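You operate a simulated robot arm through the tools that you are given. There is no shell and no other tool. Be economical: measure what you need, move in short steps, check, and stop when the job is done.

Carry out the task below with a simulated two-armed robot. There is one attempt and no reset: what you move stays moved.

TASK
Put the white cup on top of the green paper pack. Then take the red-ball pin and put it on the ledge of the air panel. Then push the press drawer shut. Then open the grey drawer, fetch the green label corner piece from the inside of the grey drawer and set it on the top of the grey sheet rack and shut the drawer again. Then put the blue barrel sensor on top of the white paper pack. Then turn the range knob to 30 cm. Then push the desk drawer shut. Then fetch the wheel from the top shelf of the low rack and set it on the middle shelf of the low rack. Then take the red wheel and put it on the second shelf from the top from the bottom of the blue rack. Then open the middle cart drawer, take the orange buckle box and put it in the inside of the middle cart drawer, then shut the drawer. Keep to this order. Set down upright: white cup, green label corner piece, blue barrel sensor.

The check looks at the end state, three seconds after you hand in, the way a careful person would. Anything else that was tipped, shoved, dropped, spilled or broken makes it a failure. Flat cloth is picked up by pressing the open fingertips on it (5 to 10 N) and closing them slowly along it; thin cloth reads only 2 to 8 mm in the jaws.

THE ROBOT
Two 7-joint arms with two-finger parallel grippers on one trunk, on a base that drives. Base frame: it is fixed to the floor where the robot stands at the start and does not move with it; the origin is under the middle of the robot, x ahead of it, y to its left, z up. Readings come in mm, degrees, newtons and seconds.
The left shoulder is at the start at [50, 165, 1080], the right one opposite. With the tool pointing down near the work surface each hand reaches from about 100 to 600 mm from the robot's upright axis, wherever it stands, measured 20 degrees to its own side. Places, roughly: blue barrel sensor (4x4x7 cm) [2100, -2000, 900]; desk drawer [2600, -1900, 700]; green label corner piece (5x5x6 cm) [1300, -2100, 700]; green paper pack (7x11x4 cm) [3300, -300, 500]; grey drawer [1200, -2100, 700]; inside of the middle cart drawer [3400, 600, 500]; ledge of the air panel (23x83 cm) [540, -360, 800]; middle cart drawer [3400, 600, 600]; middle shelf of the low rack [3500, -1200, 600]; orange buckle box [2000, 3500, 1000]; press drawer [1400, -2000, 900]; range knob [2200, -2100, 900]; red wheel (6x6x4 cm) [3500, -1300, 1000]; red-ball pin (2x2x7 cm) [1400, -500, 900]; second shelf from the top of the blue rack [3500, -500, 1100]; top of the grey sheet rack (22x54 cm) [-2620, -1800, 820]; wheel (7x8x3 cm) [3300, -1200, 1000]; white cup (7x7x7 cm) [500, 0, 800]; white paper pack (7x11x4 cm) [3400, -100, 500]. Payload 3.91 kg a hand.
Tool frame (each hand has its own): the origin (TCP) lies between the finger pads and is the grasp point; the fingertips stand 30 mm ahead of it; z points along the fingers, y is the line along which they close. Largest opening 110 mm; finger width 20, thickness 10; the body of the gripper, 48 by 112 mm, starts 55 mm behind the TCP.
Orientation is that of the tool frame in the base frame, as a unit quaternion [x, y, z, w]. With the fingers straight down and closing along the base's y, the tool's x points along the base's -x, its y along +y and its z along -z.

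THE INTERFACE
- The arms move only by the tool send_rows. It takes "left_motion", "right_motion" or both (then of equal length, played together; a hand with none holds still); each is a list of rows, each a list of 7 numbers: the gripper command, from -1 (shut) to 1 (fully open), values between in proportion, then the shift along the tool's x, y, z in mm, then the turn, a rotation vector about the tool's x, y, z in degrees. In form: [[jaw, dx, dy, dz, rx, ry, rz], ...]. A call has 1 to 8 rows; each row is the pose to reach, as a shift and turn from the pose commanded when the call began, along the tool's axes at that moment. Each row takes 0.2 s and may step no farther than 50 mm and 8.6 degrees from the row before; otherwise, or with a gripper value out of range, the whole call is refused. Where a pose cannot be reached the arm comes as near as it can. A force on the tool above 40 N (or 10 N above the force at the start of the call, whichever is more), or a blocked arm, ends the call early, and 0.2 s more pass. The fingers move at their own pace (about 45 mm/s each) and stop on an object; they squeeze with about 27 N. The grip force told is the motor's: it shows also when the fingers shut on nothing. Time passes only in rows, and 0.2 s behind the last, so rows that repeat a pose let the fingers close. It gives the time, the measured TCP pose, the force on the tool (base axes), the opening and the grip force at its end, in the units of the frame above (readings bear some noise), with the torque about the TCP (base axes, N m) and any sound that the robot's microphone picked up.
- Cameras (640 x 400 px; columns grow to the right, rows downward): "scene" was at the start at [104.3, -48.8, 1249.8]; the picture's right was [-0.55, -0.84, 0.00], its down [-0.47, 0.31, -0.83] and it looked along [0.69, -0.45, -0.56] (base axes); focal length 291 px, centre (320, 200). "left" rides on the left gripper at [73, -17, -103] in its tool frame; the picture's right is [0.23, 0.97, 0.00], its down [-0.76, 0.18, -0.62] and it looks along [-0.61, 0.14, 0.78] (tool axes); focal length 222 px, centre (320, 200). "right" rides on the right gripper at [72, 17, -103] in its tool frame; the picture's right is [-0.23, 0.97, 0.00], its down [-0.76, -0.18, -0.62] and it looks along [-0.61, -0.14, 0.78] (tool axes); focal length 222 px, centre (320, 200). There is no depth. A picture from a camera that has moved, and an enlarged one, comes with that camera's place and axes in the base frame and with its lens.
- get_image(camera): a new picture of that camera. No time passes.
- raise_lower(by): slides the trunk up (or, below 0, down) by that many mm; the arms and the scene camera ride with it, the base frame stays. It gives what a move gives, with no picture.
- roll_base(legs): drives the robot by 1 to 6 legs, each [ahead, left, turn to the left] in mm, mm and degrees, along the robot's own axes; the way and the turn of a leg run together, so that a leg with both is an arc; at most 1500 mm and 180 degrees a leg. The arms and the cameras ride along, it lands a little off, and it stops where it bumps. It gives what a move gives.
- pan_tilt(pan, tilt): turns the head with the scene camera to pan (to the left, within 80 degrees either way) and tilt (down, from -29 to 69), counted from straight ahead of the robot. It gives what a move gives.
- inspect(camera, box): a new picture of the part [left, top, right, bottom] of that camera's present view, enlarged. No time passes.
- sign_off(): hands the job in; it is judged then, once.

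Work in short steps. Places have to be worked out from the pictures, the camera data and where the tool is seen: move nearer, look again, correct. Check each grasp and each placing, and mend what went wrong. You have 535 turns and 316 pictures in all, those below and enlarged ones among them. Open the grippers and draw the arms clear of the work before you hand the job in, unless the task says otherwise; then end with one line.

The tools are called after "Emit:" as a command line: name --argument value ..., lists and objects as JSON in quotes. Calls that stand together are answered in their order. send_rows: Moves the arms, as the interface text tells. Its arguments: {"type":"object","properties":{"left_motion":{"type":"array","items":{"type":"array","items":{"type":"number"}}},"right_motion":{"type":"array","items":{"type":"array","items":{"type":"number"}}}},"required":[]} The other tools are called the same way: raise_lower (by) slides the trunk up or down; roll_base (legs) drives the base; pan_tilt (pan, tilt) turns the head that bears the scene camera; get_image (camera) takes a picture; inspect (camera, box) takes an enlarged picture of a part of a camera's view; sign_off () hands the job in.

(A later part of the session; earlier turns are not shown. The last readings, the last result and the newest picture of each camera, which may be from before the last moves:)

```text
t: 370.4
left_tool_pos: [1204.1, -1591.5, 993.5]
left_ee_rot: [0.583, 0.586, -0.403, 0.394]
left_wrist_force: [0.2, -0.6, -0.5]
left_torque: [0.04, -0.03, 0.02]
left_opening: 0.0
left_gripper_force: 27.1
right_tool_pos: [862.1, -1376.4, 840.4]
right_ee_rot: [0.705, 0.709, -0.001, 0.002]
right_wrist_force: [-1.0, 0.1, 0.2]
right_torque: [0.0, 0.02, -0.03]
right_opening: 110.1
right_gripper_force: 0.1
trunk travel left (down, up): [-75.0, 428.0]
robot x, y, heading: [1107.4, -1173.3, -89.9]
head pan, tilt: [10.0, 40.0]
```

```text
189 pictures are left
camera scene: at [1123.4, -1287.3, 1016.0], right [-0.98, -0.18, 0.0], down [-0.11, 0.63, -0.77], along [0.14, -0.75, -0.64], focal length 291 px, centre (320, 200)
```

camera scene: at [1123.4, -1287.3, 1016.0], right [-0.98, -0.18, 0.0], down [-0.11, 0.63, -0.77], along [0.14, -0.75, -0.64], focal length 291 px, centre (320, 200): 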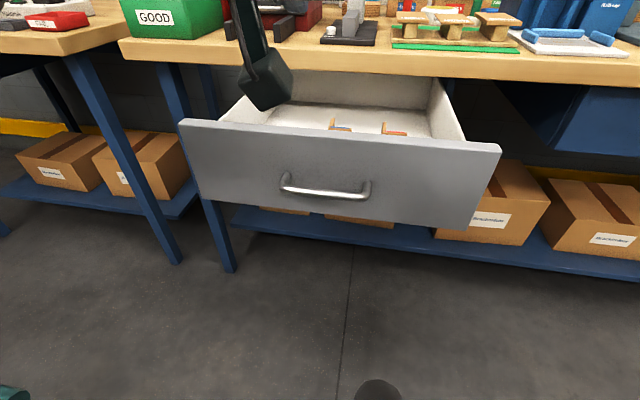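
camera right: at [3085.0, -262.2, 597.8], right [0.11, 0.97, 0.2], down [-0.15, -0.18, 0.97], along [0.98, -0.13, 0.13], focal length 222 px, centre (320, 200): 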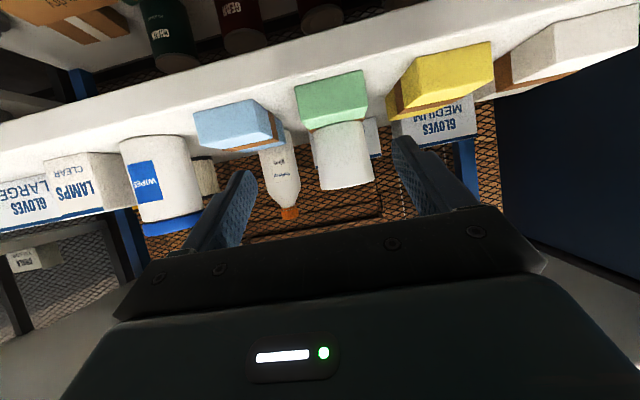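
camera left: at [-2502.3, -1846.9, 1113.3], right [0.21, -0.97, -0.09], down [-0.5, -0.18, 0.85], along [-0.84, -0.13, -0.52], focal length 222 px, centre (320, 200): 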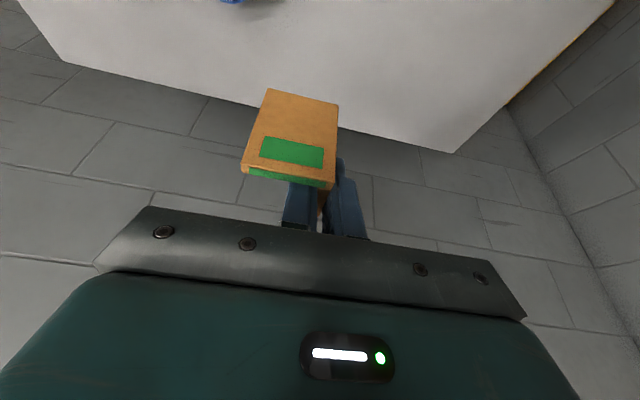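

Face at y ≈ -1626, top z 843. Lower the closed fingertips to z ≈ 800 just in front of it.

Emit:
roll_base --legs '[[-15, 0, 0]]'

Emit:
send_rows --left_motion '[[-1, 35, -6, 10, 0, 0, 0], [-1, 70, -12, 21, 0, 0, 0], [-1, 105, -18, 31, 0, 0, 0], [-1, 140, -24, 42, 0, 0, 0], [-1, 173, -26, 52, 0, 0, 0], [-1, 173, -26, 52, 0, 0, 0]]'

Emit:
get_image --camera "scene"

Emit:
get_image --camera "left"

```text
t: 371.1
left_tool_pos: [1204.8, -1575.8, 993.0]
left_ee_rot: [0.583, 0.586, -0.403, 0.394]
left_wrist_force: [0.6, -0.4, 0.7]
left_torque: [0.0, 0.02, 0.06]
left_opening: 0.0
left_gripper_force: 27.1
right_tool_pos: [860.4, -1360.1, 839.8]
right_ee_rot: [0.705, 0.709, 0.0, 0.002]
right_wrist_force: [0.2, -0.1, 0.2]
right_torque: [0.0, 0.01, -0.01]
right_opening: 109.6
right_gripper_force: 0.1
trunk travel left (down, up): [-75.0, 428.0]
robot x, y, heading: [1105.0, -1157.4, -89.4]
head pan, tilt: [10.0, 40.0]
```

```text
t: 372.6
left_tool_pos: [1177.5, -1559.8, 815.5]
left_ee_rot: [0.583, 0.586, -0.403, 0.394]
left_wrist_force: [-0.4, -1.0, 0.0]
left_torque: [0.04, 0.03, 0.01]
left_opening: 0.1
left_gripper_force: 26.9
right_tool_pos: [859.8, -1360.3, 841.1]
right_ee_rot: [0.705, 0.709, 0.0, 0.002]
right_wrist_force: [0.1, -0.4, 0.5]
right_torque: [0.02, -0.01, -0.02]
right_opening: 109.9
right_gripper_force: 0.0
trunk travel left (down, up): [-75.0, 428.0]
robot x, y, heading: [1105.5, -1159.6, -89.9]
head pan, tilt: [10.0, 40.0]
```

```text
188 pictures are left
camera scene: at [1123.3, -1272.8, 1016.0], right [-0.98, -0.18, 0.0], down [-0.11, 0.63, -0.77], along [0.14, -0.75, -0.64], focal length 291 px, centre (320, 200)
```

scene: 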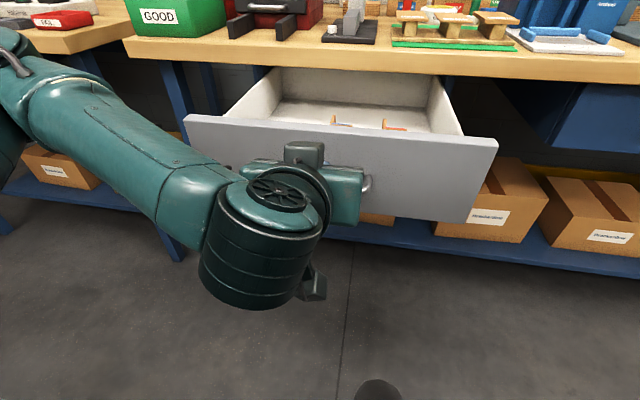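

```text
187 pictures are left
camera left: at [1161.3, -1436.4, 787.5], right [0.97, 0.08, -0.22], down [0.19, 0.3, 0.93], along [0.14, -0.95, 0.28], focal length 222 px, centre (320, 200)
```

left: 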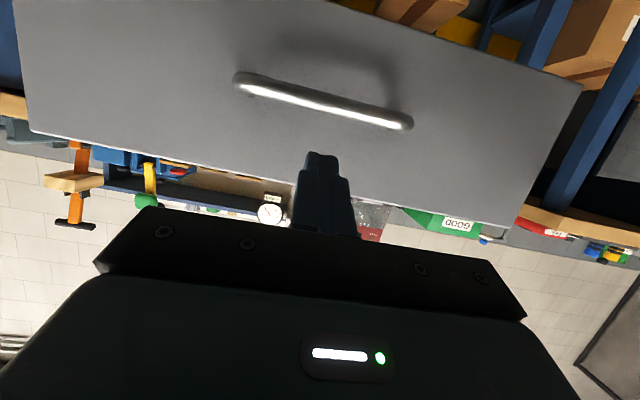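

Fingertips sit above the handle, facing the drawer front. Push by driving ahead.

Emit:
roll_base --legs '[[280, 0, 0]]'

Emit:
get_image --camera "scene"

```text
t: 374.5
left_tool_pos: [1179.6, -1843.4, 817.3]
left_ee_rot: [0.582, 0.587, -0.402, 0.394]
left_wrist_force: [1.1, 1.1, -0.1]
left_torque: [-0.04, -0.02, -0.02]
left_opening: 0.0
left_gripper_force: 27.0
right_tool_pos: [862.9, -1644.9, 841.0]
right_ee_rot: [0.704, 0.71, -0.001, 0.002]
right_wrist_force: [1.1, 0.2, -0.1]
right_torque: [-0.03, 0.0, -0.01]
right_opening: 109.8
right_gripper_force: 0.1
trunk travel left (down, up): [-75.0, 428.0]
robot x, y, heading: [1109.9, -1443.3, -89.6]
head pan, tilt: [10.0, 40.0]
```

```text
186 pictures are left
camera scene: at [1125.2, -1556.5, 1016.0], right [-0.98, -0.18, 0.0], down [-0.12, 0.63, -0.77], along [0.14, -0.75, -0.64], focal length 291 px, centre (320, 200)
```

scene: 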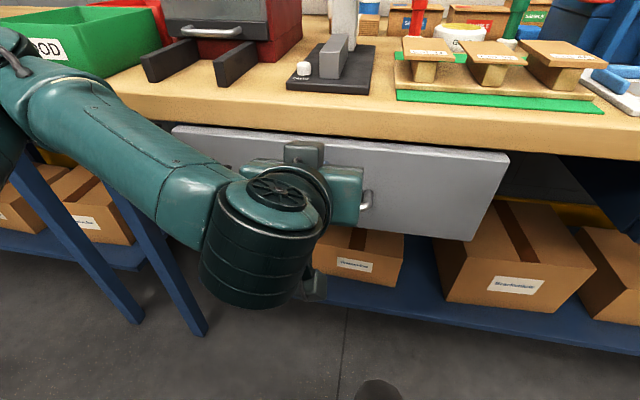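

About 40 mm left. Push on with the arm in small steps.

Emit:
send_rows --left_motion '[[-1, -4, 0, 9.3, 0, 0, 0], [-1, -7, 0, 18.6, 0, 0, 0], [-1, -11, 0, 28, 0, 0, 0], [-1, -14, 0, 36, 0, 0, 0], [-1, -17, 0, 43, 0, 0, 0]]'

Emit:
get_image --camera "scene"

```text
t: 375.7
left_tool_pos: [1180.0, -1888.8, 815.4]
left_ee_rot: [0.583, 0.586, -0.402, 0.394]
left_wrist_force: [0.6, 4.3, 0.1]
left_torque: [0.0, 0.06, 0.0]
left_opening: 0.0
left_gripper_force: 27.2
right_tool_pos: [862.9, -1644.6, 840.9]
right_ee_rot: [0.704, 0.711, 0.0, 0.002]
right_wrist_force: [-0.9, 0.2, 0.0]
right_torque: [0.01, -0.04, -0.04]
right_opening: 109.9
right_gripper_force: 0.1
trunk travel left (down, up): [-75.0, 428.0]
robot x, y, heading: [1110.8, -1441.3, -89.3]
head pan, tilt: [10.0, 40.0]
```

```text
185 pictures are left
camera scene: at [1125.3, -1556.3, 1016.0], right [-0.98, -0.18, 0.0], down [-0.12, 0.63, -0.77], along [0.14, -0.75, -0.64], focal length 291 px, centre (320, 200)
```

scene: 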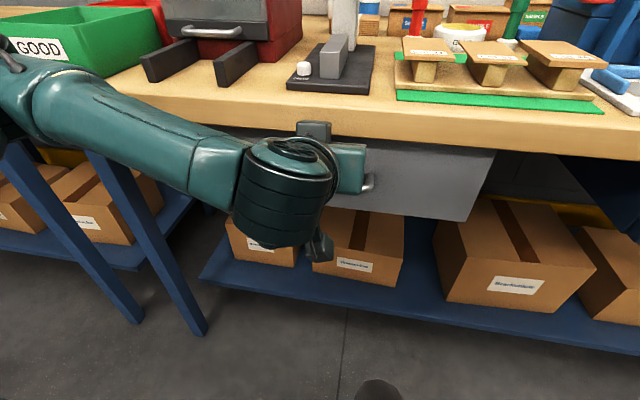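

Push a few mm more until it stops.

Emit:
send_rows --left_motion '[[-1, -2, 0, 5, 0, 0, 0], [-1, -4, 0, 10, 0, 0, 0], [-1, -5, 0, 14, 0, 0, 0]]'

```text
t: 376.2
left_tool_pos: [1178.8, -1888.4, 816.1]
left_ee_rot: [0.585, 0.586, -0.401, 0.392]
left_wrist_force: [3.5, 15.9, 5.3]
left_torque: [-0.15, -0.08, 0.12]
left_opening: 0.2
left_gripper_force: 27.0
right_tool_pos: [863.0, -1643.8, 841.4]
right_ee_rot: [0.703, 0.711, -0.001, 0.002]
right_wrist_force: [0.6, -0.2, 0.6]
right_torque: [-0.01, 0.0, -0.04]
right_opening: 110.2
right_gripper_force: 0.1
trunk travel left (down, up): [-75.0, 428.0]
robot x, y, heading: [1108.1, -1439.3, -89.3]
head pan, tilt: [10.0, 40.0]
stopped in row 2 (left hand): the force on the tool passed its limit at 49 N (the readings are from after the stop); the commanded pose is now the measured one
```

The drawer is hard shut. Back off, raise the trunk and drive east to the sensor.

Emit:
roll_base --legs '[[-210, 0, 0]]'

Emit:
raise_lower --by 225

Emit:
roll_base --legs '[[0, 800, -0.5]]'

Emit:
pan_tilt --pan 10 --tilt 25

Emit:
get_image --camera "scene"

```text
t: 377.8
left_tool_pos: [1177.7, -1675.9, 814.3]
left_ee_rot: [0.585, 0.587, -0.4, 0.392]
left_wrist_force: [0.3, 0.3, 0.1]
left_torque: [0.05, 0.03, 0.01]
left_opening: 0.1
left_gripper_force: 27.1
right_tool_pos: [861.5, -1430.6, 840.5]
right_ee_rot: [0.703, 0.711, 0.0, 0.001]
right_wrist_force: [0.5, -0.8, 0.9]
right_torque: [-0.02, 0.01, -0.03]
right_opening: 110.1
right_gripper_force: 0.1
trunk travel left (down, up): [-75.0, 428.0]
robot x, y, heading: [1109.6, -1227.7, -89.2]
head pan, tilt: [10.0, 40.0]
```

```text
t: 380.2
left_tool_pos: [1178.7, -1676.2, 1039.4]
left_ee_rot: [0.584, 0.587, -0.4, 0.394]
left_wrist_force: [0.9, 0.9, -0.6]
left_torque: [-0.01, -0.01, 0.02]
left_opening: 0.0
left_gripper_force: 27.2
right_tool_pos: [861.8, -1430.3, 1066.3]
right_ee_rot: [0.703, 0.711, -0.001, 0.002]
right_wrist_force: [-0.4, 0.2, 0.3]
right_torque: [-0.03, 0.01, 0.0]
right_opening: 109.9
right_gripper_force: 0.0
trunk travel left (down, up): [-300.0, 203.0]
robot x, y, heading: [1110.5, -1230.2, -89.6]
head pan, tilt: [10.0, 40.0]
```

```text
t: 387.7
left_tool_pos: [1988.9, -1669.4, 1039.8]
left_ee_rot: [0.584, 0.587, -0.4, 0.393]
left_wrist_force: [0.8, -0.4, 0.3]
left_torque: [0.04, 0.03, 0.02]
left_opening: 0.3
left_gripper_force: 26.5
right_tool_pos: [1671.8, -1423.4, 1065.2]
right_ee_rot: [0.703, 0.711, 0.0, 0.002]
right_wrist_force: [0.7, 0.6, -0.1]
right_torque: [0.03, -0.04, 0.01]
right_opening: 110.1
right_gripper_force: 0.1
trunk travel left (down, up): [-300.0, 203.0]
robot x, y, heading: [1915.7, -1221.2, -89.5]
head pan, tilt: [10.0, 40.0]
```

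```text
t: 388.5
left_tool_pos: [1987.7, -1669.0, 1038.9]
left_ee_rot: [0.584, 0.586, -0.401, 0.393]
left_wrist_force: [0.3, 0.3, 0.4]
left_torque: [-0.04, 0.02, 0.0]
left_opening: 0.1
left_gripper_force: 27.0
right_tool_pos: [1671.8, -1422.7, 1065.8]
right_ee_rot: [0.703, 0.711, -0.001, 0.002]
right_wrist_force: [0.2, 0.1, -0.1]
right_torque: [-0.03, 0.02, 0.02]
right_opening: 110.1
right_gripper_force: 0.1
trunk travel left (down, up): [-300.0, 203.0]
robot x, y, heading: [1918.8, -1214.7, -89.3]
head pan, tilt: [10.0, 25.0]
```

```text
184 pictures are left
camera scene: at [1934.4, -1340.8, 1264.3], right [-0.98, -0.18, 0.0], down [-0.08, 0.42, -0.91], along [0.17, -0.89, -0.42], focal length 291 px, centre (320, 200)
```

scene: 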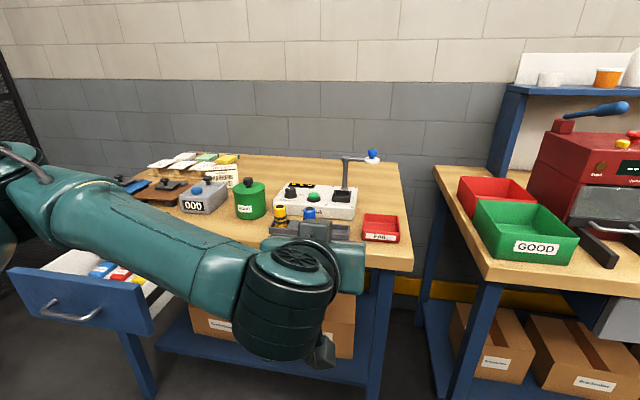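

The blue barrel sensor is behind my left arm. I fold the left hand up, and shift left so the right hand can take the sensor.

Emit:
send_rows --left_motion '[[0, -10, 0, -10, 0, 8.5, 0], [0, -20, 0, -25, 0, 17, 0], [0, -30, 0, -40, 0, 25.5, 0], [0, -35, 0, -60, 0, 34, 0], [0, -35, 0, -80, 0, 42.5, 0], [0, -35, 0, -100, 0, 51, 0], [0, -35, 0, -120, 0, 59.5, 0], [0, -35, 0, -130, 0, 68, 0]]'

Emit:
roll_base --legs '[[0, 290, -0.5]]'

Emit:
pan_tilt --pan -12 --tilt 30

Emit:
get_image --camera "scene"

```text
t: 390.3
left_tool_pos: [1988.9, -1561.3, 1121.6]
left_ee_rot: [0.708, 0.707, -0.004, -0.003]
left_wrist_force: [-0.5, -0.2, -0.6]
left_torque: [-0.02, -0.02, 0.02]
left_opening: 54.9
left_gripper_force: 0.0
right_tool_pos: [1671.2, -1423.6, 1065.4]
right_ee_rot: [0.702, 0.712, -0.001, 0.001]
right_wrist_force: [-0.7, -0.1, 0.2]
right_torque: [-0.01, 0.0, 0.01]
right_opening: 109.8
right_gripper_force: 0.1
trunk travel left (down, up): [-300.0, 203.0]
robot x, y, heading: [1914.8, -1220.1, -89.3]
head pan, tilt: [10.0, 25.0]
```

```text
t: 393.4
left_tool_pos: [2281.6, -1558.4, 1120.2]
left_ee_rot: [0.708, 0.706, -0.005, -0.003]
left_wrist_force: [-0.6, 0.9, 0.8]
left_torque: [-0.03, -0.01, -0.03]
left_opening: 55.3
left_gripper_force: 0.0
right_tool_pos: [1965.2, -1420.0, 1065.5]
right_ee_rot: [0.703, 0.712, -0.001, 0.001]
right_wrist_force: [0.0, 0.2, 0.0]
right_torque: [0.03, -0.03, 0.02]
right_opening: 109.8
right_gripper_force: 0.1
trunk travel left (down, up): [-300.0, 203.0]
robot x, y, heading: [2208.0, -1216.9, -89.5]
head pan, tilt: [10.0, 25.0]
```

```text
t: 394.3
left_tool_pos: [2281.5, -1559.7, 1122.2]
left_ee_rot: [0.707, 0.707, -0.005, -0.002]
left_wrist_force: [0.4, 0.1, -0.5]
left_torque: [0.01, 0.0, 0.02]
left_opening: 55.0
left_gripper_force: 0.1
right_tool_pos: [1963.4, -1421.2, 1065.7]
right_ee_rot: [0.703, 0.711, -0.001, 0.001]
right_wrist_force: [-0.2, 0.5, 0.1]
right_torque: [0.0, -0.01, 0.02]
right_opening: 110.2
right_gripper_force: 0.0
trunk travel left (down, up): [-300.0, 203.0]
robot x, y, heading: [2208.4, -1215.1, -89.6]
head pan, tilt: [-12.0, 30.0]
```

```text
183 pictures are left
camera scene: at [2192.9, -1336.1, 1256.4], right [-0.98, 0.2, 0.0], down [0.1, 0.49, -0.87], along [-0.17, -0.85, -0.5], focal length 291 px, centre (320, 200)
```

scene: 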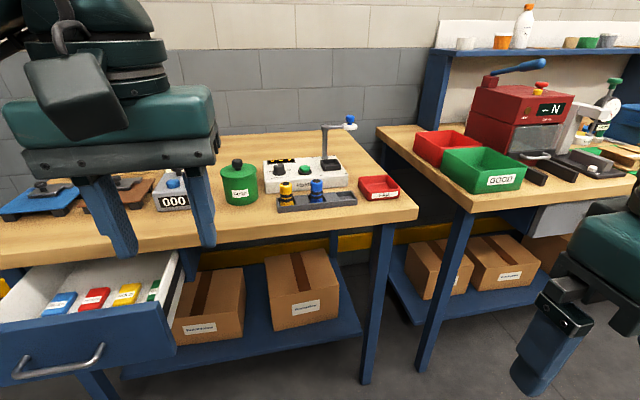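

Zoom on the tray and tester.

Emit:
inspect --camera "scene" --box '[210, 110, 410, 230]'

```text
3.20 times, centred on (310, 170) of scene
camera zoom: at [2192.9, -1336.1, 1256.4], right [-0.98, 0.2, 0.0], down [0.1, 0.49, -0.87], along [-0.17, -0.85, -0.5], focal length 930 px, centre (352, 296)
```

zoom: 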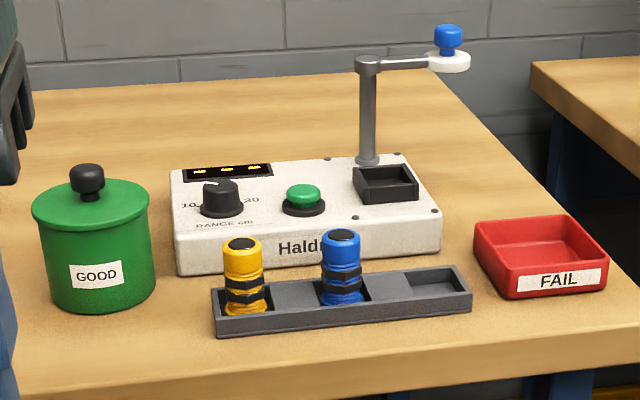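

Blue sensor top ≈ [2080, -1950, 943]; tray rim low. Drive closer and pitch the right hand to 60°.

Emit:
roll_base --legs '[[155, -20, -0.4]]'

Emit:
send_rows --right_motion '[[0.5, -20, 15, 0, 0, -8.5, 0], [0.5, -45, 30, 0, 0, -17, 0], [0.5, -70, 45, 0, 0, -25.5, 0], [0.5, -100, 60, 0, 0, -34, 0], [0.5, -130, 75, 0, 0, -42.5, 0], [0.5, -160, 90, 0, 0, -51, 0], [0.5, -190, 105, 0, 0, -59.5, 0], [0.5, -190, 115, 0, 0, -60, 0]]'

Emit:
get_image --camera "scene"

Emit:
get_image --camera "right"

```text
t: 395.7
left_tool_pos: [2258.1, -1714.0, 1120.9]
left_ee_rot: [0.712, 0.702, -0.005, -0.003]
left_wrist_force: [0.0, 0.3, -0.8]
left_torque: [0.01, -0.02, -0.03]
left_opening: 54.9
left_gripper_force: 0.0
right_tool_pos: [1943.2, -1572.1, 1065.9]
right_ee_rot: [0.707, 0.707, 0.0, 0.003]
right_wrist_force: [0.4, 0.3, -0.1]
right_torque: [0.02, -0.01, 0.01]
right_opening: 109.9
right_gripper_force: 0.2
trunk travel left (down, up): [-300.0, 203.0]
robot x, y, heading: [2191.2, -1372.9, -90.0]
head pan, tilt: [-12.0, 30.0]
```

```text
t: 397.5
left_tool_pos: [2258.2, -1713.5, 1120.9]
left_ee_rot: [0.712, 0.702, -0.005, -0.002]
left_wrist_force: [-0.2, -0.3, 0.1]
left_torque: [0.0, -0.01, -0.02]
left_opening: 54.8
left_gripper_force: 0.1
right_tool_pos: [2063.4, -1770.7, 1068.5]
right_ee_rot: [0.611, 0.612, -0.354, 0.355]
right_wrist_force: [-0.3, 0.3, 0.3]
right_torque: [-0.01, -0.04, -0.01]
right_opening: 82.6
right_gripper_force: 0.0
right hand out of reach, approached as far as the arm can: row 1, 2, 3, 4, 5, 6, 7, 8
trunk travel left (down, up): [-300.0, 203.0]
robot x, y, heading: [2191.7, -1370.3, -90.2]
head pan, tilt: [-12.0, 30.0]
```

```text
181 pictures are left
camera scene: at [2172.1, -1489.9, 1256.4], right [-0.98, 0.21, 0.0], down [0.1, 0.49, -0.87], along [-0.18, -0.85, -0.5], focal length 291 px, centre (320, 200)
```

scene: 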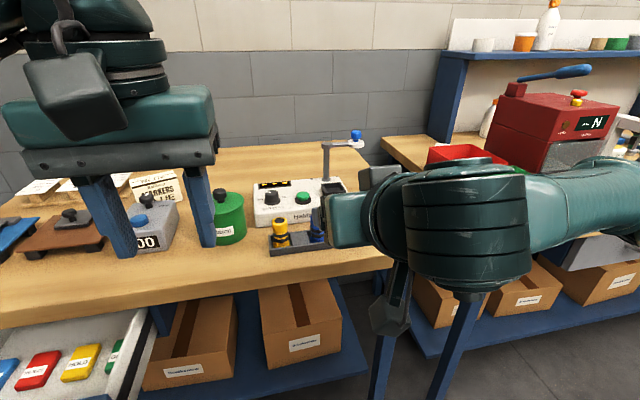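

```text
180 pictures are left
camera right: at [2081.5, -1644.6, 1058.3], right [0.97, -0.11, 0.2], down [-0.18, 0.16, 0.97], along [-0.14, -0.98, 0.14], focal length 222 px, centre (320, 200)
```

right: 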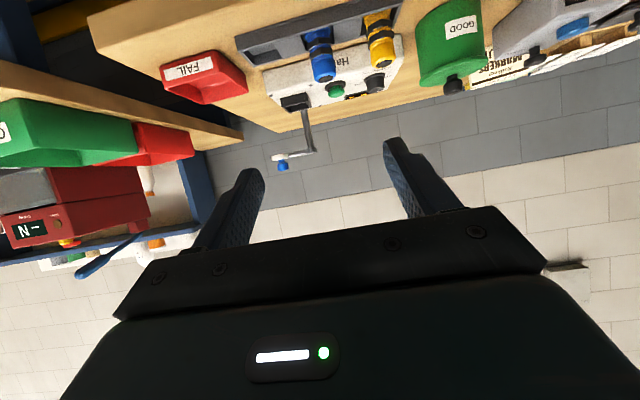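

Sensor refined to ≈ [2077, -1955]. Move to a pre-grasp 60 mm short.

Emit:
send_rows --right_motion '[[0.5, 9, 4, 39, 0, 0, 0], [0.5, 17, 7, 78, 0, 0, 0], [0.5, 26, 11, 118, 0, 0, 0], [0.5, 34, 14, 157, 0, 0, 0], [0.5, 34, 14, 157, 0, 0, 0]]'

Emit:
get_image --camera "right"

Emit:
inspect --camera "scene" --box '[230, 130, 430, 270]'

```text
t: 398.7
left_tool_pos: [2258.1, -1714.4, 1120.6]
left_ee_rot: [0.712, 0.702, -0.004, -0.002]
left_wrist_force: [0.4, 1.0, -0.1]
left_torque: [0.01, -0.02, 0.02]
left_opening: 55.0
left_gripper_force: 0.1
right_tool_pos: [2073.8, -1889.1, 964.1]
right_ee_rot: [0.612, 0.611, -0.355, 0.355]
right_wrist_force: [0.9, -0.5, -0.1]
right_torque: [0.01, 0.02, -0.01]
right_opening: 82.5
right_gripper_force: 0.2
trunk travel left (down, up): [-300.0, 203.0]
robot x, y, heading: [2189.5, -1370.5, -89.9]
head pan, tilt: [-12.0, 30.0]
```

```text
179 pictures are left
camera right: at [2091.6, -1762.1, 953.5], right [0.97, -0.11, 0.2], down [-0.18, 0.16, 0.97], along [-0.14, -0.98, 0.14], focal length 222 px, centre (320, 200)
```

right: 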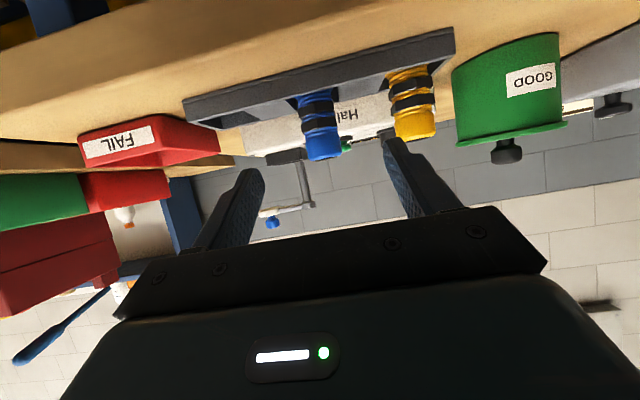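

```text
2.86 times, centred on (330, 200) of scene
camera zoom: at [2171.9, -1489.8, 1256.4], right [-0.98, 0.21, 0.0], down [0.11, 0.49, -0.87], along [-0.18, -0.85, -0.5], focal length 830 px, centre (291, 200)
```

zoom: 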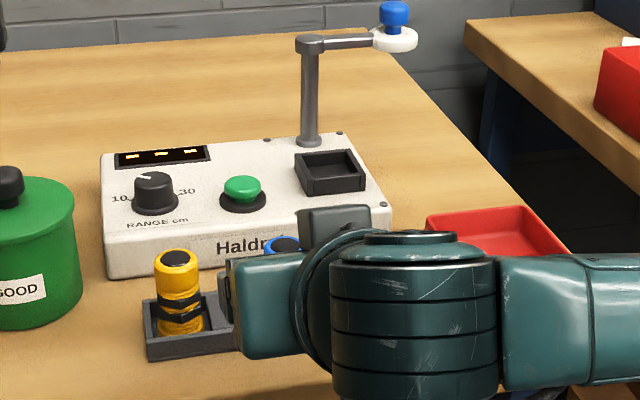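

Yellow neighbour is 71 mm away, so I narrow the opening to ~62 mm and advance to grasp height.

Emit:
send_rows --right_motion '[[0.12, 0, 1, 0, 0, 0, 0], [0.12, 0, 1.5, 0, 0, 0, 0], [0.12, 2, 1.5, 25, 0, 0, 0], [0.12, 3, 1.5, 48, 0, 0, 0], [0.12, 5, 1.5, 69, 0, 0, 0], [0.12, 5, 1.5, 69, 0, 0, 0]]'

Emit:
get_image --camera "right"

```text
t: 400.1
left_tool_pos: [2258.0, -1713.1, 1121.6]
left_ee_rot: [0.712, 0.702, -0.005, -0.002]
left_wrist_force: [0.0, 0.5, -0.4]
left_torque: [0.03, 0.0, -0.02]
left_opening: 54.9
left_gripper_force: 0.2
right_tool_pos: [2075.8, -1946.2, 923.6]
right_ee_rot: [0.612, 0.611, -0.355, 0.355]
right_wrist_force: [-0.4, 0.0, 0.6]
right_torque: [0.02, 0.01, 0.02]
right_opening: 61.5
right_gripper_force: 0.0
trunk travel left (down, up): [-300.0, 203.0]
robot x, y, heading: [2186.8, -1369.6, -90.4]
head pan, tilt: [-12.0, 30.0]
```

```text
177 pictures are left
camera right: at [2093.6, -1819.7, 913.0], right [0.97, -0.11, 0.2], down [-0.18, 0.16, 0.97], along [-0.14, -0.98, 0.14], focal length 222 px, centre (320, 200)
```

right: 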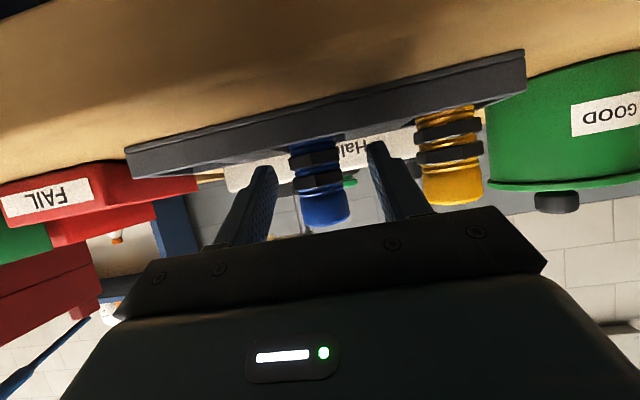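

Sensor nicely between the fingers. Close.

Emit:
send_rows --right_motion '[[-0.2, 0, 0, 0, 0, 0, 0], [-0.5, 0, 0, 0, 0, 0, 0], [-1, 0, 0, 0, 0, 0, 0], [-1, 0, 0, 0, 0, 0, 0], [-1, 0, 0, 0, 0, 0, 0]]'

Emit:
get_image --camera "right"

```text
t: 401.3
left_tool_pos: [2258.1, -1713.9, 1120.7]
left_ee_rot: [0.712, 0.702, -0.005, -0.002]
left_wrist_force: [-0.2, -0.3, 0.5]
left_torque: [-0.01, 0.02, 0.0]
left_opening: 55.3
left_gripper_force: 0.0
right_tool_pos: [2076.0, -1945.7, 925.0]
right_ee_rot: [0.611, 0.612, -0.354, 0.356]
right_wrist_force: [-0.3, -0.2, 0.4]
right_torque: [-0.04, -0.01, 0.07]
right_opening: 32.4
right_gripper_force: 26.9
trunk travel left (down, up): [-300.0, 203.0]
robot x, y, heading: [2191.0, -1372.4, -90.4]
head pan, tilt: [-12.0, 30.0]
```

```text
176 pictures are left
camera right: at [2093.7, -1819.5, 913.3], right [0.97, -0.11, 0.2], down [-0.18, 0.16, 0.97], along [-0.14, -0.98, 0.14], focal length 222 px, centre (320, 200)
```

right: 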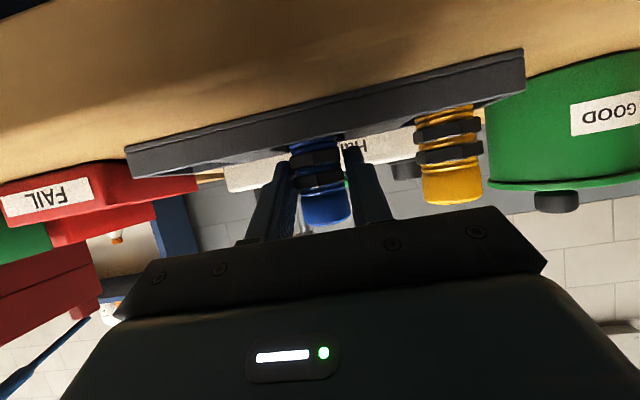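

Held at 32 mm. Lift straight up 110 mm.

Emit:
send_rows --right_motion '[[-1, -17, 0, -10, 0, 0, 0], [-1, -35, 0, -20, 0, 0, 0], [-1, -60, 0, -35, 0, 0, 0], [-1, -95, 0, -55, 0, 0, 0], [-1, -95, 0, -55, 0, 0, 0]]'

Emit:
get_image --camera "right"

Emit:
inspect --camera "scene" --box '[230, 100, 430, 270]'

```text
t: 402.5
left_tool_pos: [2258.5, -1713.4, 1122.3]
left_ee_rot: [0.712, 0.702, -0.005, -0.002]
left_wrist_force: [0.8, 0.3, -0.3]
left_torque: [-0.03, 0.01, 0.0]
left_opening: 55.0
left_gripper_force: 0.1
right_tool_pos: [2077.1, -1947.9, 1032.6]
right_ee_rot: [0.611, 0.612, -0.353, 0.356]
right_wrist_force: [0.1, -0.1, -1.9]
right_torque: [0.01, -0.03, -0.02]
right_opening: 32.3
right_gripper_force: 26.9
trunk travel left (down, up): [-300.0, 203.0]
robot x, y, heading: [2192.3, -1367.5, -90.2]
head pan, tilt: [-12.0, 30.0]
```

```text
175 pictures are left
camera right: at [2094.8, -1820.0, 1021.5], right [0.97, -0.11, 0.2], down [-0.18, 0.16, 0.97], along [-0.14, -0.98, 0.14], focal length 222 px, centre (320, 200)
```

right: 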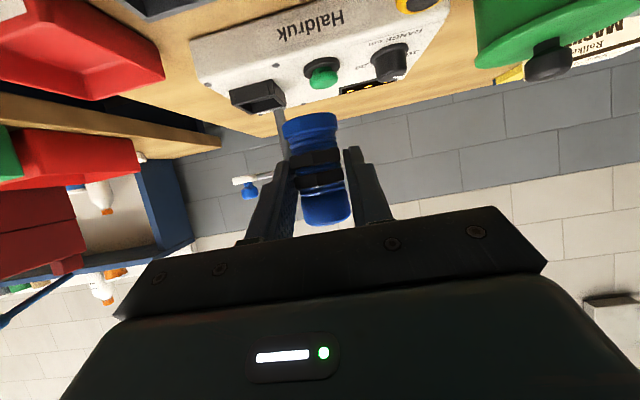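

```text
2.35 times, centred on (330, 185) of scene
camera zoom: at [2171.9, -1490.0, 1256.3], right [-0.98, 0.21, 0.0], down [0.11, 0.49, -0.87], along [-0.18, -0.85, -0.5], focal length 684 px, centre (296, 235)
```

zoom: 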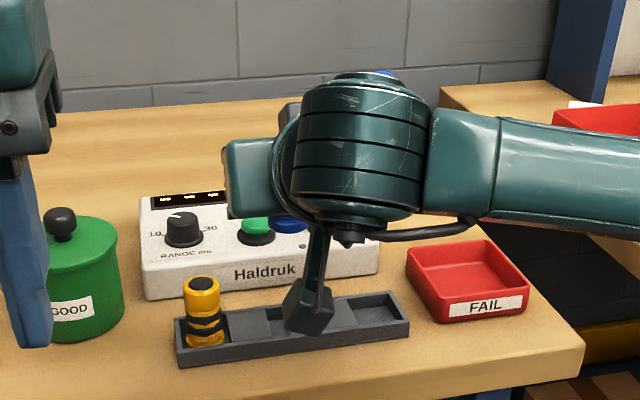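

Sensor lifted clean. Back away, and go to the blue rack.

Emit:
roll_base --legs '[[-170, 0, 0.3], [0, 230, 0], [0, 0, 90], [0, 1150, 0]]'

Emit:
pan_tilt --pan 10 --tilt 30

Emit:
get_image --camera "scene"

```text
t: 420.0
left_tool_pos: [2725.3, 26.7, 1121.0]
left_ee_rot: [-0.014, 1.0, -0.005, 0.002]
left_wrist_force: [-0.5, -0.3, -1.1]
left_torque: [-0.04, 0.03, 0.02]
left_opening: 55.0
left_gripper_force: 0.0
right_tool_pos: [2966.1, -144.5, 1032.2]
right_ee_rot: [-0.018, 0.865, 0.011, 0.501]
right_wrist_force: [-0.5, 0.1, -0.8]
right_torque: [0.0, -0.03, -0.01]
right_opening: 32.6
right_gripper_force: 27.0
trunk travel left (down, up): [-300.0, 203.0]
robot x, y, heading: [2387.8, -55.4, 2.1]
head pan, tilt: [-12.0, 30.0]
```

```text
t: 420.9
left_tool_pos: [2726.2, 25.9, 1121.1]
left_ee_rot: [-0.014, 1.0, -0.005, 0.002]
left_wrist_force: [0.1, 1.7, -0.3]
left_torque: [0.0, -0.03, 0.0]
left_opening: 55.1
left_gripper_force: 0.0
right_tool_pos: [2965.7, -145.2, 1032.5]
right_ee_rot: [-0.018, 0.865, 0.011, 0.501]
right_wrist_force: [-0.1, 0.1, -0.9]
right_torque: [-0.01, 0.0, 0.0]
right_opening: 32.2
right_gripper_force: 27.4
trunk travel left (down, up): [-300.0, 203.0]
robot x, y, heading: [2385.0, -55.7, 2.5]
head pan, tilt: [10.0, 30.0]
```

```text
173 pictures are left
camera scene: at [2505.6, -36.5, 1256.3], right [0.21, -0.98, 0.0], down [-0.49, -0.11, -0.87], along [0.85, 0.18, -0.5], focal length 291 px, centre (320, 200)
```

scene: 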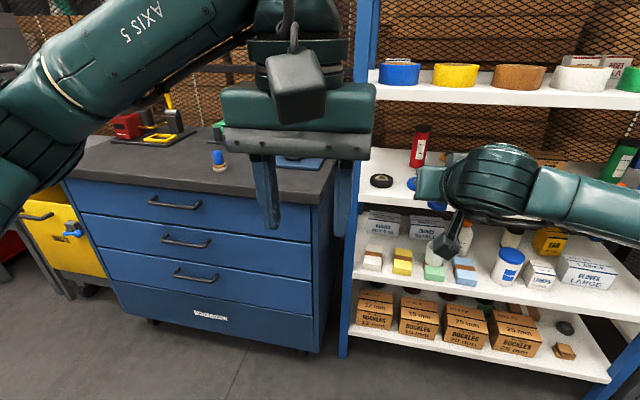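

The front-left post is close to the white pack, so I'll approach with the base yawed ~30° left. Fold the left hand, turn, move and lower the trunk.

Emit:
send_rows --left_motion '[[0, 40, 20, 0, 0, 0, 0], [0, 80, 40, 0, 0, 0, 0], [0, 110, 55, 0, 0, 0, 0]]'

Emit:
roll_base --legs '[[0, 0, 27.6], [90, -360, 0]]'

Emit:
raise_lower --by -295

Emit:
pan_tilt --pan -15 --tilt 25

Emit:
get_image --camera "scene"

```text
t: 421.7
left_tool_pos: [2612.3, 78.4, 1117.2]
left_ee_rot: [-0.014, 1.0, -0.004, 0.001]
left_wrist_force: [-0.6, 0.4, 0.4]
left_torque: [0.01, 0.01, 0.01]
left_opening: 55.0
left_gripper_force: 0.1
right_tool_pos: [2966.0, -145.5, 1032.9]
right_ee_rot: [-0.018, 0.865, 0.011, 0.502]
right_wrist_force: [-0.3, 0.0, -0.8]
right_torque: [-0.01, 0.01, 0.03]
right_opening: 32.3
right_gripper_force: 27.1
trunk travel left (down, up): [-300.0, 203.0]
robot x, y, heading: [2384.2, -54.9, 2.4]
head pan, tilt: [10.0, 30.0]
```

```text
t: 426.8
left_tool_pos: [2778.9, -93.8, 1117.9]
left_ee_rot: [-0.258, 0.966, -0.004, 0.003]
left_wrist_force: [-0.6, 0.4, -0.4]
left_torque: [-0.01, 0.03, 0.02]
left_opening: 55.0
left_gripper_force: 0.0
right_tool_pos: [3196.1, -123.4, 1032.4]
right_ee_rot: [-0.229, 0.834, 0.134, 0.484]
right_wrist_force: [0.4, -0.1, -1.5]
right_torque: [0.0, -0.02, -0.01]
right_opening: 32.1
right_gripper_force: 27.0
trunk travel left (down, up): [-300.0, 203.0]
robot x, y, heading: [2645.1, -321.3, 30.5]
head pan, tilt: [10.0, 30.0]
```

```text
t: 429.7
left_tool_pos: [2778.8, -94.2, 822.6]
left_ee_rot: [-0.258, 0.966, -0.005, 0.003]
left_wrist_force: [-0.5, 0.6, -0.4]
left_torque: [-0.02, 0.04, 0.02]
left_opening: 54.9
left_gripper_force: 0.0
right_tool_pos: [3196.3, -123.2, 737.5]
right_ee_rot: [-0.229, 0.834, 0.134, 0.484]
right_wrist_force: [-0.6, 0.4, -1.5]
right_torque: [0.0, 0.04, 0.0]
right_opening: 32.5
right_gripper_force: 26.9
trunk travel left (down, up): [-5.0, 498.0]
robot x, y, heading: [2644.3, -321.0, 30.8]
head pan, tilt: [10.0, 30.0]
```

```text
t: 430.6
left_tool_pos: [2778.2, -94.7, 822.5]
left_ee_rot: [-0.258, 0.966, -0.004, 0.003]
left_wrist_force: [0.0, 0.8, 0.0]
left_torque: [-0.01, -0.02, 0.01]
left_opening: 55.3
left_gripper_force: 0.0
right_tool_pos: [3195.3, -123.2, 737.0]
right_ee_rot: [-0.228, 0.835, 0.133, 0.484]
right_wrist_force: [-0.3, 0.7, -0.9]
right_torque: [-0.04, 0.02, -0.02]
right_opening: 32.3
right_gripper_force: 27.5
trunk travel left (down, up): [-5.0, 498.0]
robot x, y, heading: [2643.1, -321.6, 30.6]
head pan, tilt: [-15.0, 25.0]
```

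```text
172 pictures are left
camera scene: at [2758.9, -281.0, 969.3], right [0.27, -0.96, 0.0], down [-0.41, -0.11, -0.91], along [0.87, 0.24, -0.42], focal length 291 px, centre (320, 200)
```

scene: 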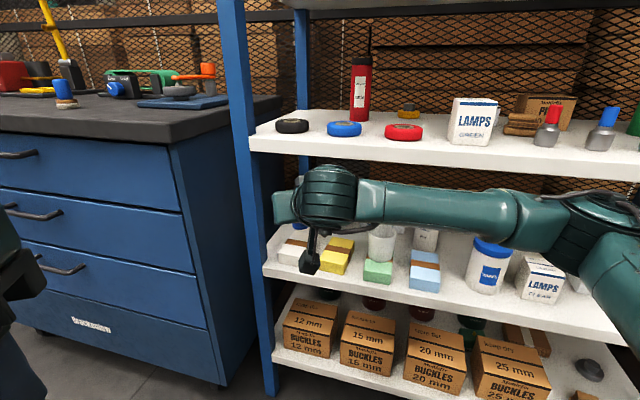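

Lower the hand to z ≈ 625 here in front of the shelf, and turn the base ~7° more.

Emit:
send_rows --right_motion '[[-1, 30, 0, 17, 0, 0, 0], [-1, 60, 0, 34, 0, 0, 0], [-1, 97, 0, 56, 0, 0, 0], [-1, 97, 0, 56, 0, 0, 0]]'

Emit:
roll_base --legs '[[0, -60, 7.5]]'

Emit:
get_image --camera "right"

Emit:
get_image --camera "scene"

```text
t: 431.6
left_tool_pos: [2780.3, -95.5, 823.5]
left_ee_rot: [-0.258, 0.966, -0.005, 0.003]
left_wrist_force: [-0.5, -0.4, -0.6]
left_torque: [-0.03, -0.01, -0.01]
left_opening: 54.9
left_gripper_force: 0.0
right_tool_pos: [3196.5, -121.5, 623.0]
right_ee_rot: [-0.229, 0.834, 0.134, 0.484]
right_wrist_force: [-0.5, -0.1, -1.0]
right_torque: [0.0, 0.03, 0.0]
right_opening: 32.3
right_gripper_force: 27.0
trunk travel left (down, up): [-5.0, 498.0]
robot x, y, heading: [2645.7, -325.5, 30.4]
head pan, tilt: [-15.0, 25.0]
```

```text
t: 432.8
left_tool_pos: [2784.0, -130.0, 822.8]
left_ee_rot: [-0.319, 0.948, -0.005, 0.004]
left_wrist_force: [0.7, 0.1, -0.1]
left_torque: [0.03, 0.02, 0.0]
left_opening: 55.1
left_gripper_force: 0.0
right_tool_pos: [3199.4, -101.6, 622.5]
right_ee_rot: [-0.283, 0.817, 0.165, 0.474]
right_wrist_force: [0.6, -0.4, -1.7]
right_torque: [-0.02, -0.03, 0.0]
right_opening: 32.3
right_gripper_force: 26.6
trunk travel left (down, up): [-5.0, 498.0]
robot x, y, heading: [2681.2, -372.8, 37.9]
head pan, tilt: [-15.0, 25.0]
```

```text
171 pictures are left
camera right: at [3091.1, -165.3, 611.9], right [-0.51, 0.84, 0.2], down [-0.02, -0.24, 0.97], along [0.86, 0.49, 0.14], focal length 222 px, centre (320, 200)
```

right: 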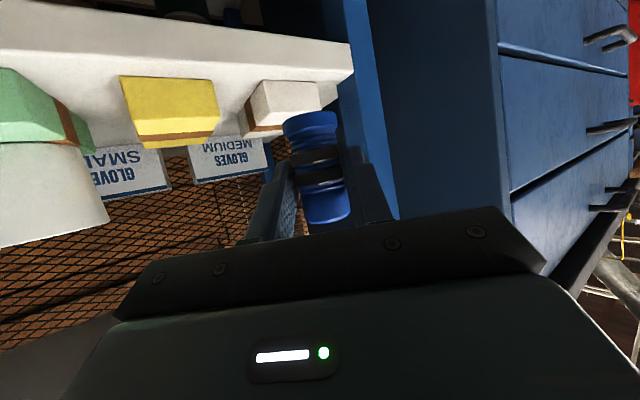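

```text
170 pictures are left
camera scene: at [2786.9, -316.7, 969.3], right [0.39, -0.92, 0.0], down [-0.39, -0.16, -0.91], along [0.83, 0.35, -0.42], focal length 291 px, centre (320, 200)
```

scene: 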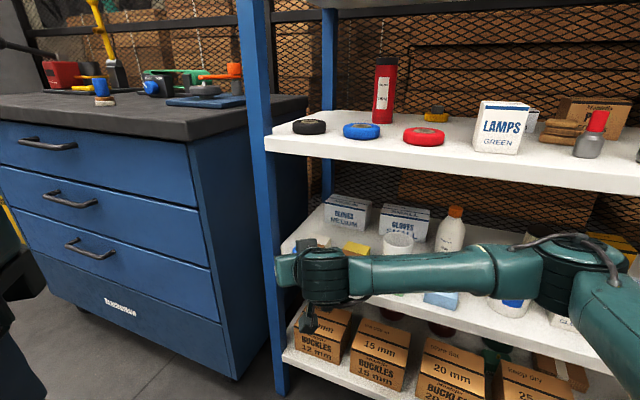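

Shift right 60 mm so that the straight-in path clears the post, then look again.

Emit:
roll_base --legs '[[0, -62, 0]]'

Emit:
get_image --camera "right"

Emit:
get_image --camera "scene"

```text
t: 434.0
left_tool_pos: [2820.7, -176.9, 823.0]
left_ee_rot: [-0.32, 0.947, -0.005, 0.003]
left_wrist_force: [-0.7, -0.5, -0.1]
left_torque: [0.02, 0.01, -0.03]
left_opening: 55.2
left_gripper_force: 0.0
right_tool_pos: [3236.2, -149.1, 622.9]
right_ee_rot: [-0.282, 0.818, 0.165, 0.474]
right_wrist_force: [0.6, -0.1, -0.2]
right_torque: [-0.02, 0.01, -0.01]
right_opening: 32.4
right_gripper_force: 27.1
trunk travel left (down, up): [-5.0, 498.0]
robot x, y, heading: [2715.8, -415.1, 37.9]
head pan, tilt: [-15.0, 25.0]
```

```text
169 pictures are left
camera right: at [3128.2, -212.9, 611.8], right [-0.51, 0.84, 0.2], down [-0.02, -0.24, 0.97], along [0.86, 0.49, 0.14], focal length 222 px, centre (320, 200)
```

right: 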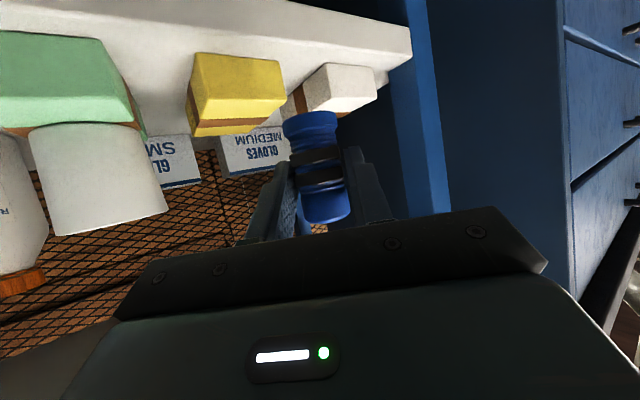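

```text
168 pictures are left
camera scene: at [2824.1, -364.4, 969.3], right [0.39, -0.92, 0.0], down [-0.39, -0.16, -0.91], along [0.83, 0.35, -0.42], focal length 291 px, centre (320, 200)
```

scene: 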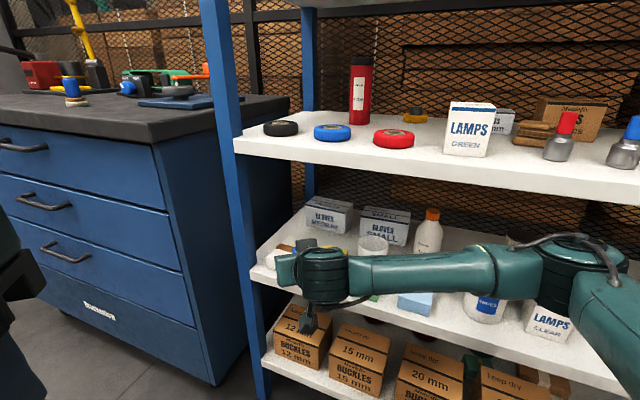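

Pack centre ≈ [3350, -50]. Drive ahead 100 mm along the hand's line.

Emit:
roll_base --legs '[[95, 2, 0]]'

Emit:
get_image --camera "right"

Emit:
inspect --camera "scene" --box '[160, 160, 400, 320]'

```text
t: 435.2
left_tool_pos: [2891.3, -117.6, 822.2]
left_ee_rot: [-0.321, 0.947, -0.004, 0.003]
left_wrist_force: [-0.5, 0.4, 0.5]
left_torque: [0.03, -0.02, 0.0]
left_opening: 55.1
left_gripper_force: 0.0
right_tool_pos: [3308.1, -90.9, 623.8]
right_ee_rot: [-0.283, 0.817, 0.165, 0.474]
right_wrist_force: [-0.6, -0.3, -0.6]
right_torque: [0.02, -0.01, 0.03]
right_opening: 32.4
right_gripper_force: 26.6
trunk travel left (down, up): [-5.0, 498.0]
robot x, y, heading: [2786.5, -356.5, 38.0]
head pan, tilt: [-15.0, 25.0]
```

```text
167 pictures are left
camera right: at [3199.2, -153.7, 611.9], right [-0.51, 0.83, 0.2], down [-0.02, -0.24, 0.97], along [0.86, 0.49, 0.14], focal length 222 px, centre (320, 200)
```

right: 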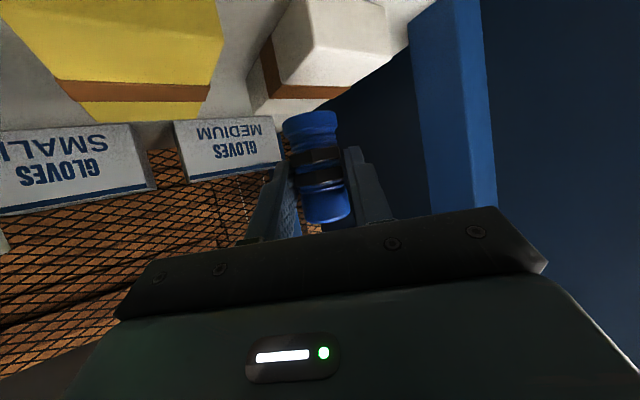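

```text
2.50 times, centred on (280, 240) of scene
camera zoom: at [2895.4, -305.8, 969.3], right [0.39, -0.92, 0.0], down [-0.39, -0.17, -0.91], along [0.83, 0.36, -0.42], focal length 727 px, centre (420, 100)
```

zoom: 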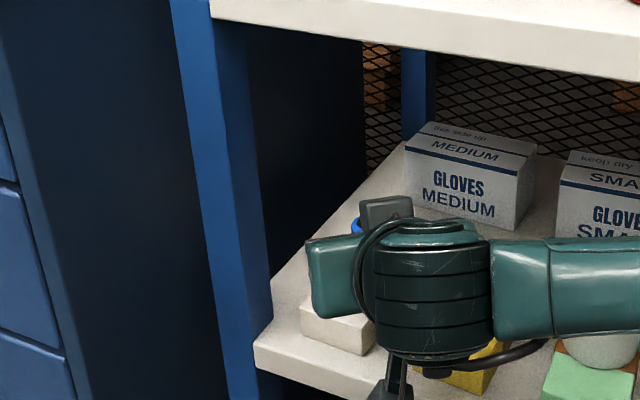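

Band centre ≈ [3356, -50]; the post leaves enough room. Move forward 57 mm with the arm, then lower 18.

Emit:
send_rows --right_motion '[[-1, -10, 1, 17, 0, 0, 0], [-1, -19, 2, 33, 0, 0, 0], [-1, -28, 2, 49, 0, 0, 0], [-1, -20, 2, 53, 0, 0, 0], [-1, -14, 2, 57, 0, 0, 0], [-1, -14, 2, 57, 0, 0, 0]]'

Emit:
get_image --camera "right"

Emit:
inspect --camera "scene" --box '[160, 160, 400, 320]'

```text
t: 436.6
left_tool_pos: [2891.4, -117.9, 823.7]
left_ee_rot: [-0.321, 0.947, -0.004, 0.003]
left_wrist_force: [0.0, 0.4, 0.4]
left_torque: [0.01, 0.02, 0.01]
left_opening: 55.1
left_gripper_force: 0.0
right_tool_pos: [3351.2, -55.8, 606.9]
right_ee_rot: [-0.283, 0.818, 0.164, 0.473]
right_wrist_force: [0.2, 0.6, -1.2]
right_torque: [0.02, -0.02, -0.02]
right_opening: 32.2
right_gripper_force: 27.2
trunk travel left (down, up): [-5.0, 498.0]
robot x, y, heading: [2786.0, -359.6, 37.9]
head pan, tilt: [-15.0, 25.0]
```

```text
165 pictures are left
camera right: at [3242.1, -119.2, 595.7], right [-0.51, 0.83, 0.2], down [-0.02, -0.24, 0.97], along [0.86, 0.49, 0.14], focal length 222 px, centre (320, 200)
```

right: 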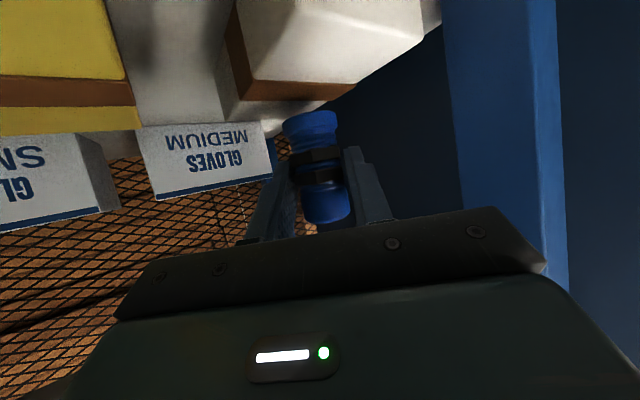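

```text
2.50 times, centred on (280, 240) of scene
camera zoom: at [2895.4, -305.8, 969.3], right [0.39, -0.92, 0.0], down [-0.39, -0.17, -0.91], along [0.83, 0.35, -0.42], focal length 727 px, centre (420, 100)
```

zoom: 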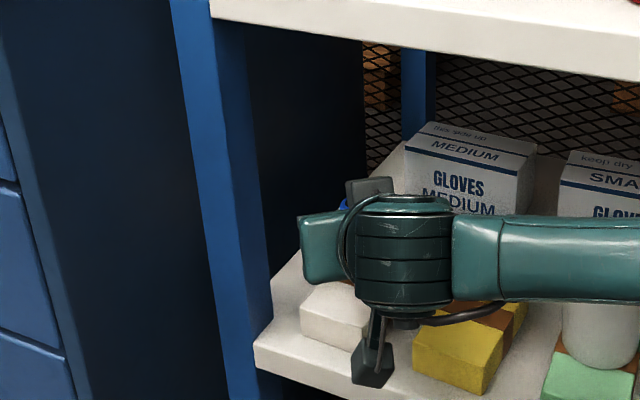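

Sensor is centred over the pack. Creep down.

Emit:
send_rows --right_motion '[[-1, 2.6, 0, 1.5, 0, 0, 0], [-1, 5.2, 0, 3, 0, 0, 0], [-1, 7.8, 0, 4.5, 0, 0, 0], [-1, 7.8, 0, 4.5, 0, 0, 0]]'

```text
t: 437.6
left_tool_pos: [2890.8, -118.8, 823.3]
left_ee_rot: [-0.32, 0.947, -0.004, 0.003]
left_wrist_force: [0.6, -0.3, -0.4]
left_torque: [-0.01, -0.04, -0.03]
left_opening: 54.8
left_gripper_force: 0.2
right_tool_pos: [3349.5, -53.9, 597.8]
right_ee_rot: [-0.283, 0.818, 0.165, 0.474]
right_wrist_force: [0.0, -0.3, -1.5]
right_torque: [0.02, -0.02, 0.03]
right_opening: 32.2
right_gripper_force: 27.0
trunk travel left (down, up): [-5.0, 498.0]
robot x, y, heading: [2785.3, -358.1, 38.3]
head pan, tilt: [-15.0, 25.0]
```

Emit:
send_rows --right_motion '[[-1, 1.8, 0, 1, 0, 0, 0], [-1, 3.5, 0, 2, 0, 0, 0], [-1, 5.2, 0, 3, 0, 0, 0], [-1, 5.2, 0, 3, 0, 0, 0]]'

```text
t: 438.6
left_tool_pos: [2891.1, -119.0, 822.5]
left_ee_rot: [-0.321, 0.947, -0.004, 0.004]
left_wrist_force: [0.9, -0.3, -0.4]
left_torque: [0.01, 0.01, 0.0]
left_opening: 54.8
left_gripper_force: 0.2
right_tool_pos: [3348.8, -54.6, 594.6]
right_ee_rot: [-0.282, 0.817, 0.165, 0.475]
right_wrist_force: [-0.4, -1.7, 6.7]
right_torque: [-0.09, -0.05, -0.01]
right_opening: 32.3
right_gripper_force: 27.2
trunk travel left (down, up): [-5.0, 498.0]
robot x, y, heading: [2790.5, -355.9, 37.8]
head pan, tilt: [-15.0, 25.0]
```

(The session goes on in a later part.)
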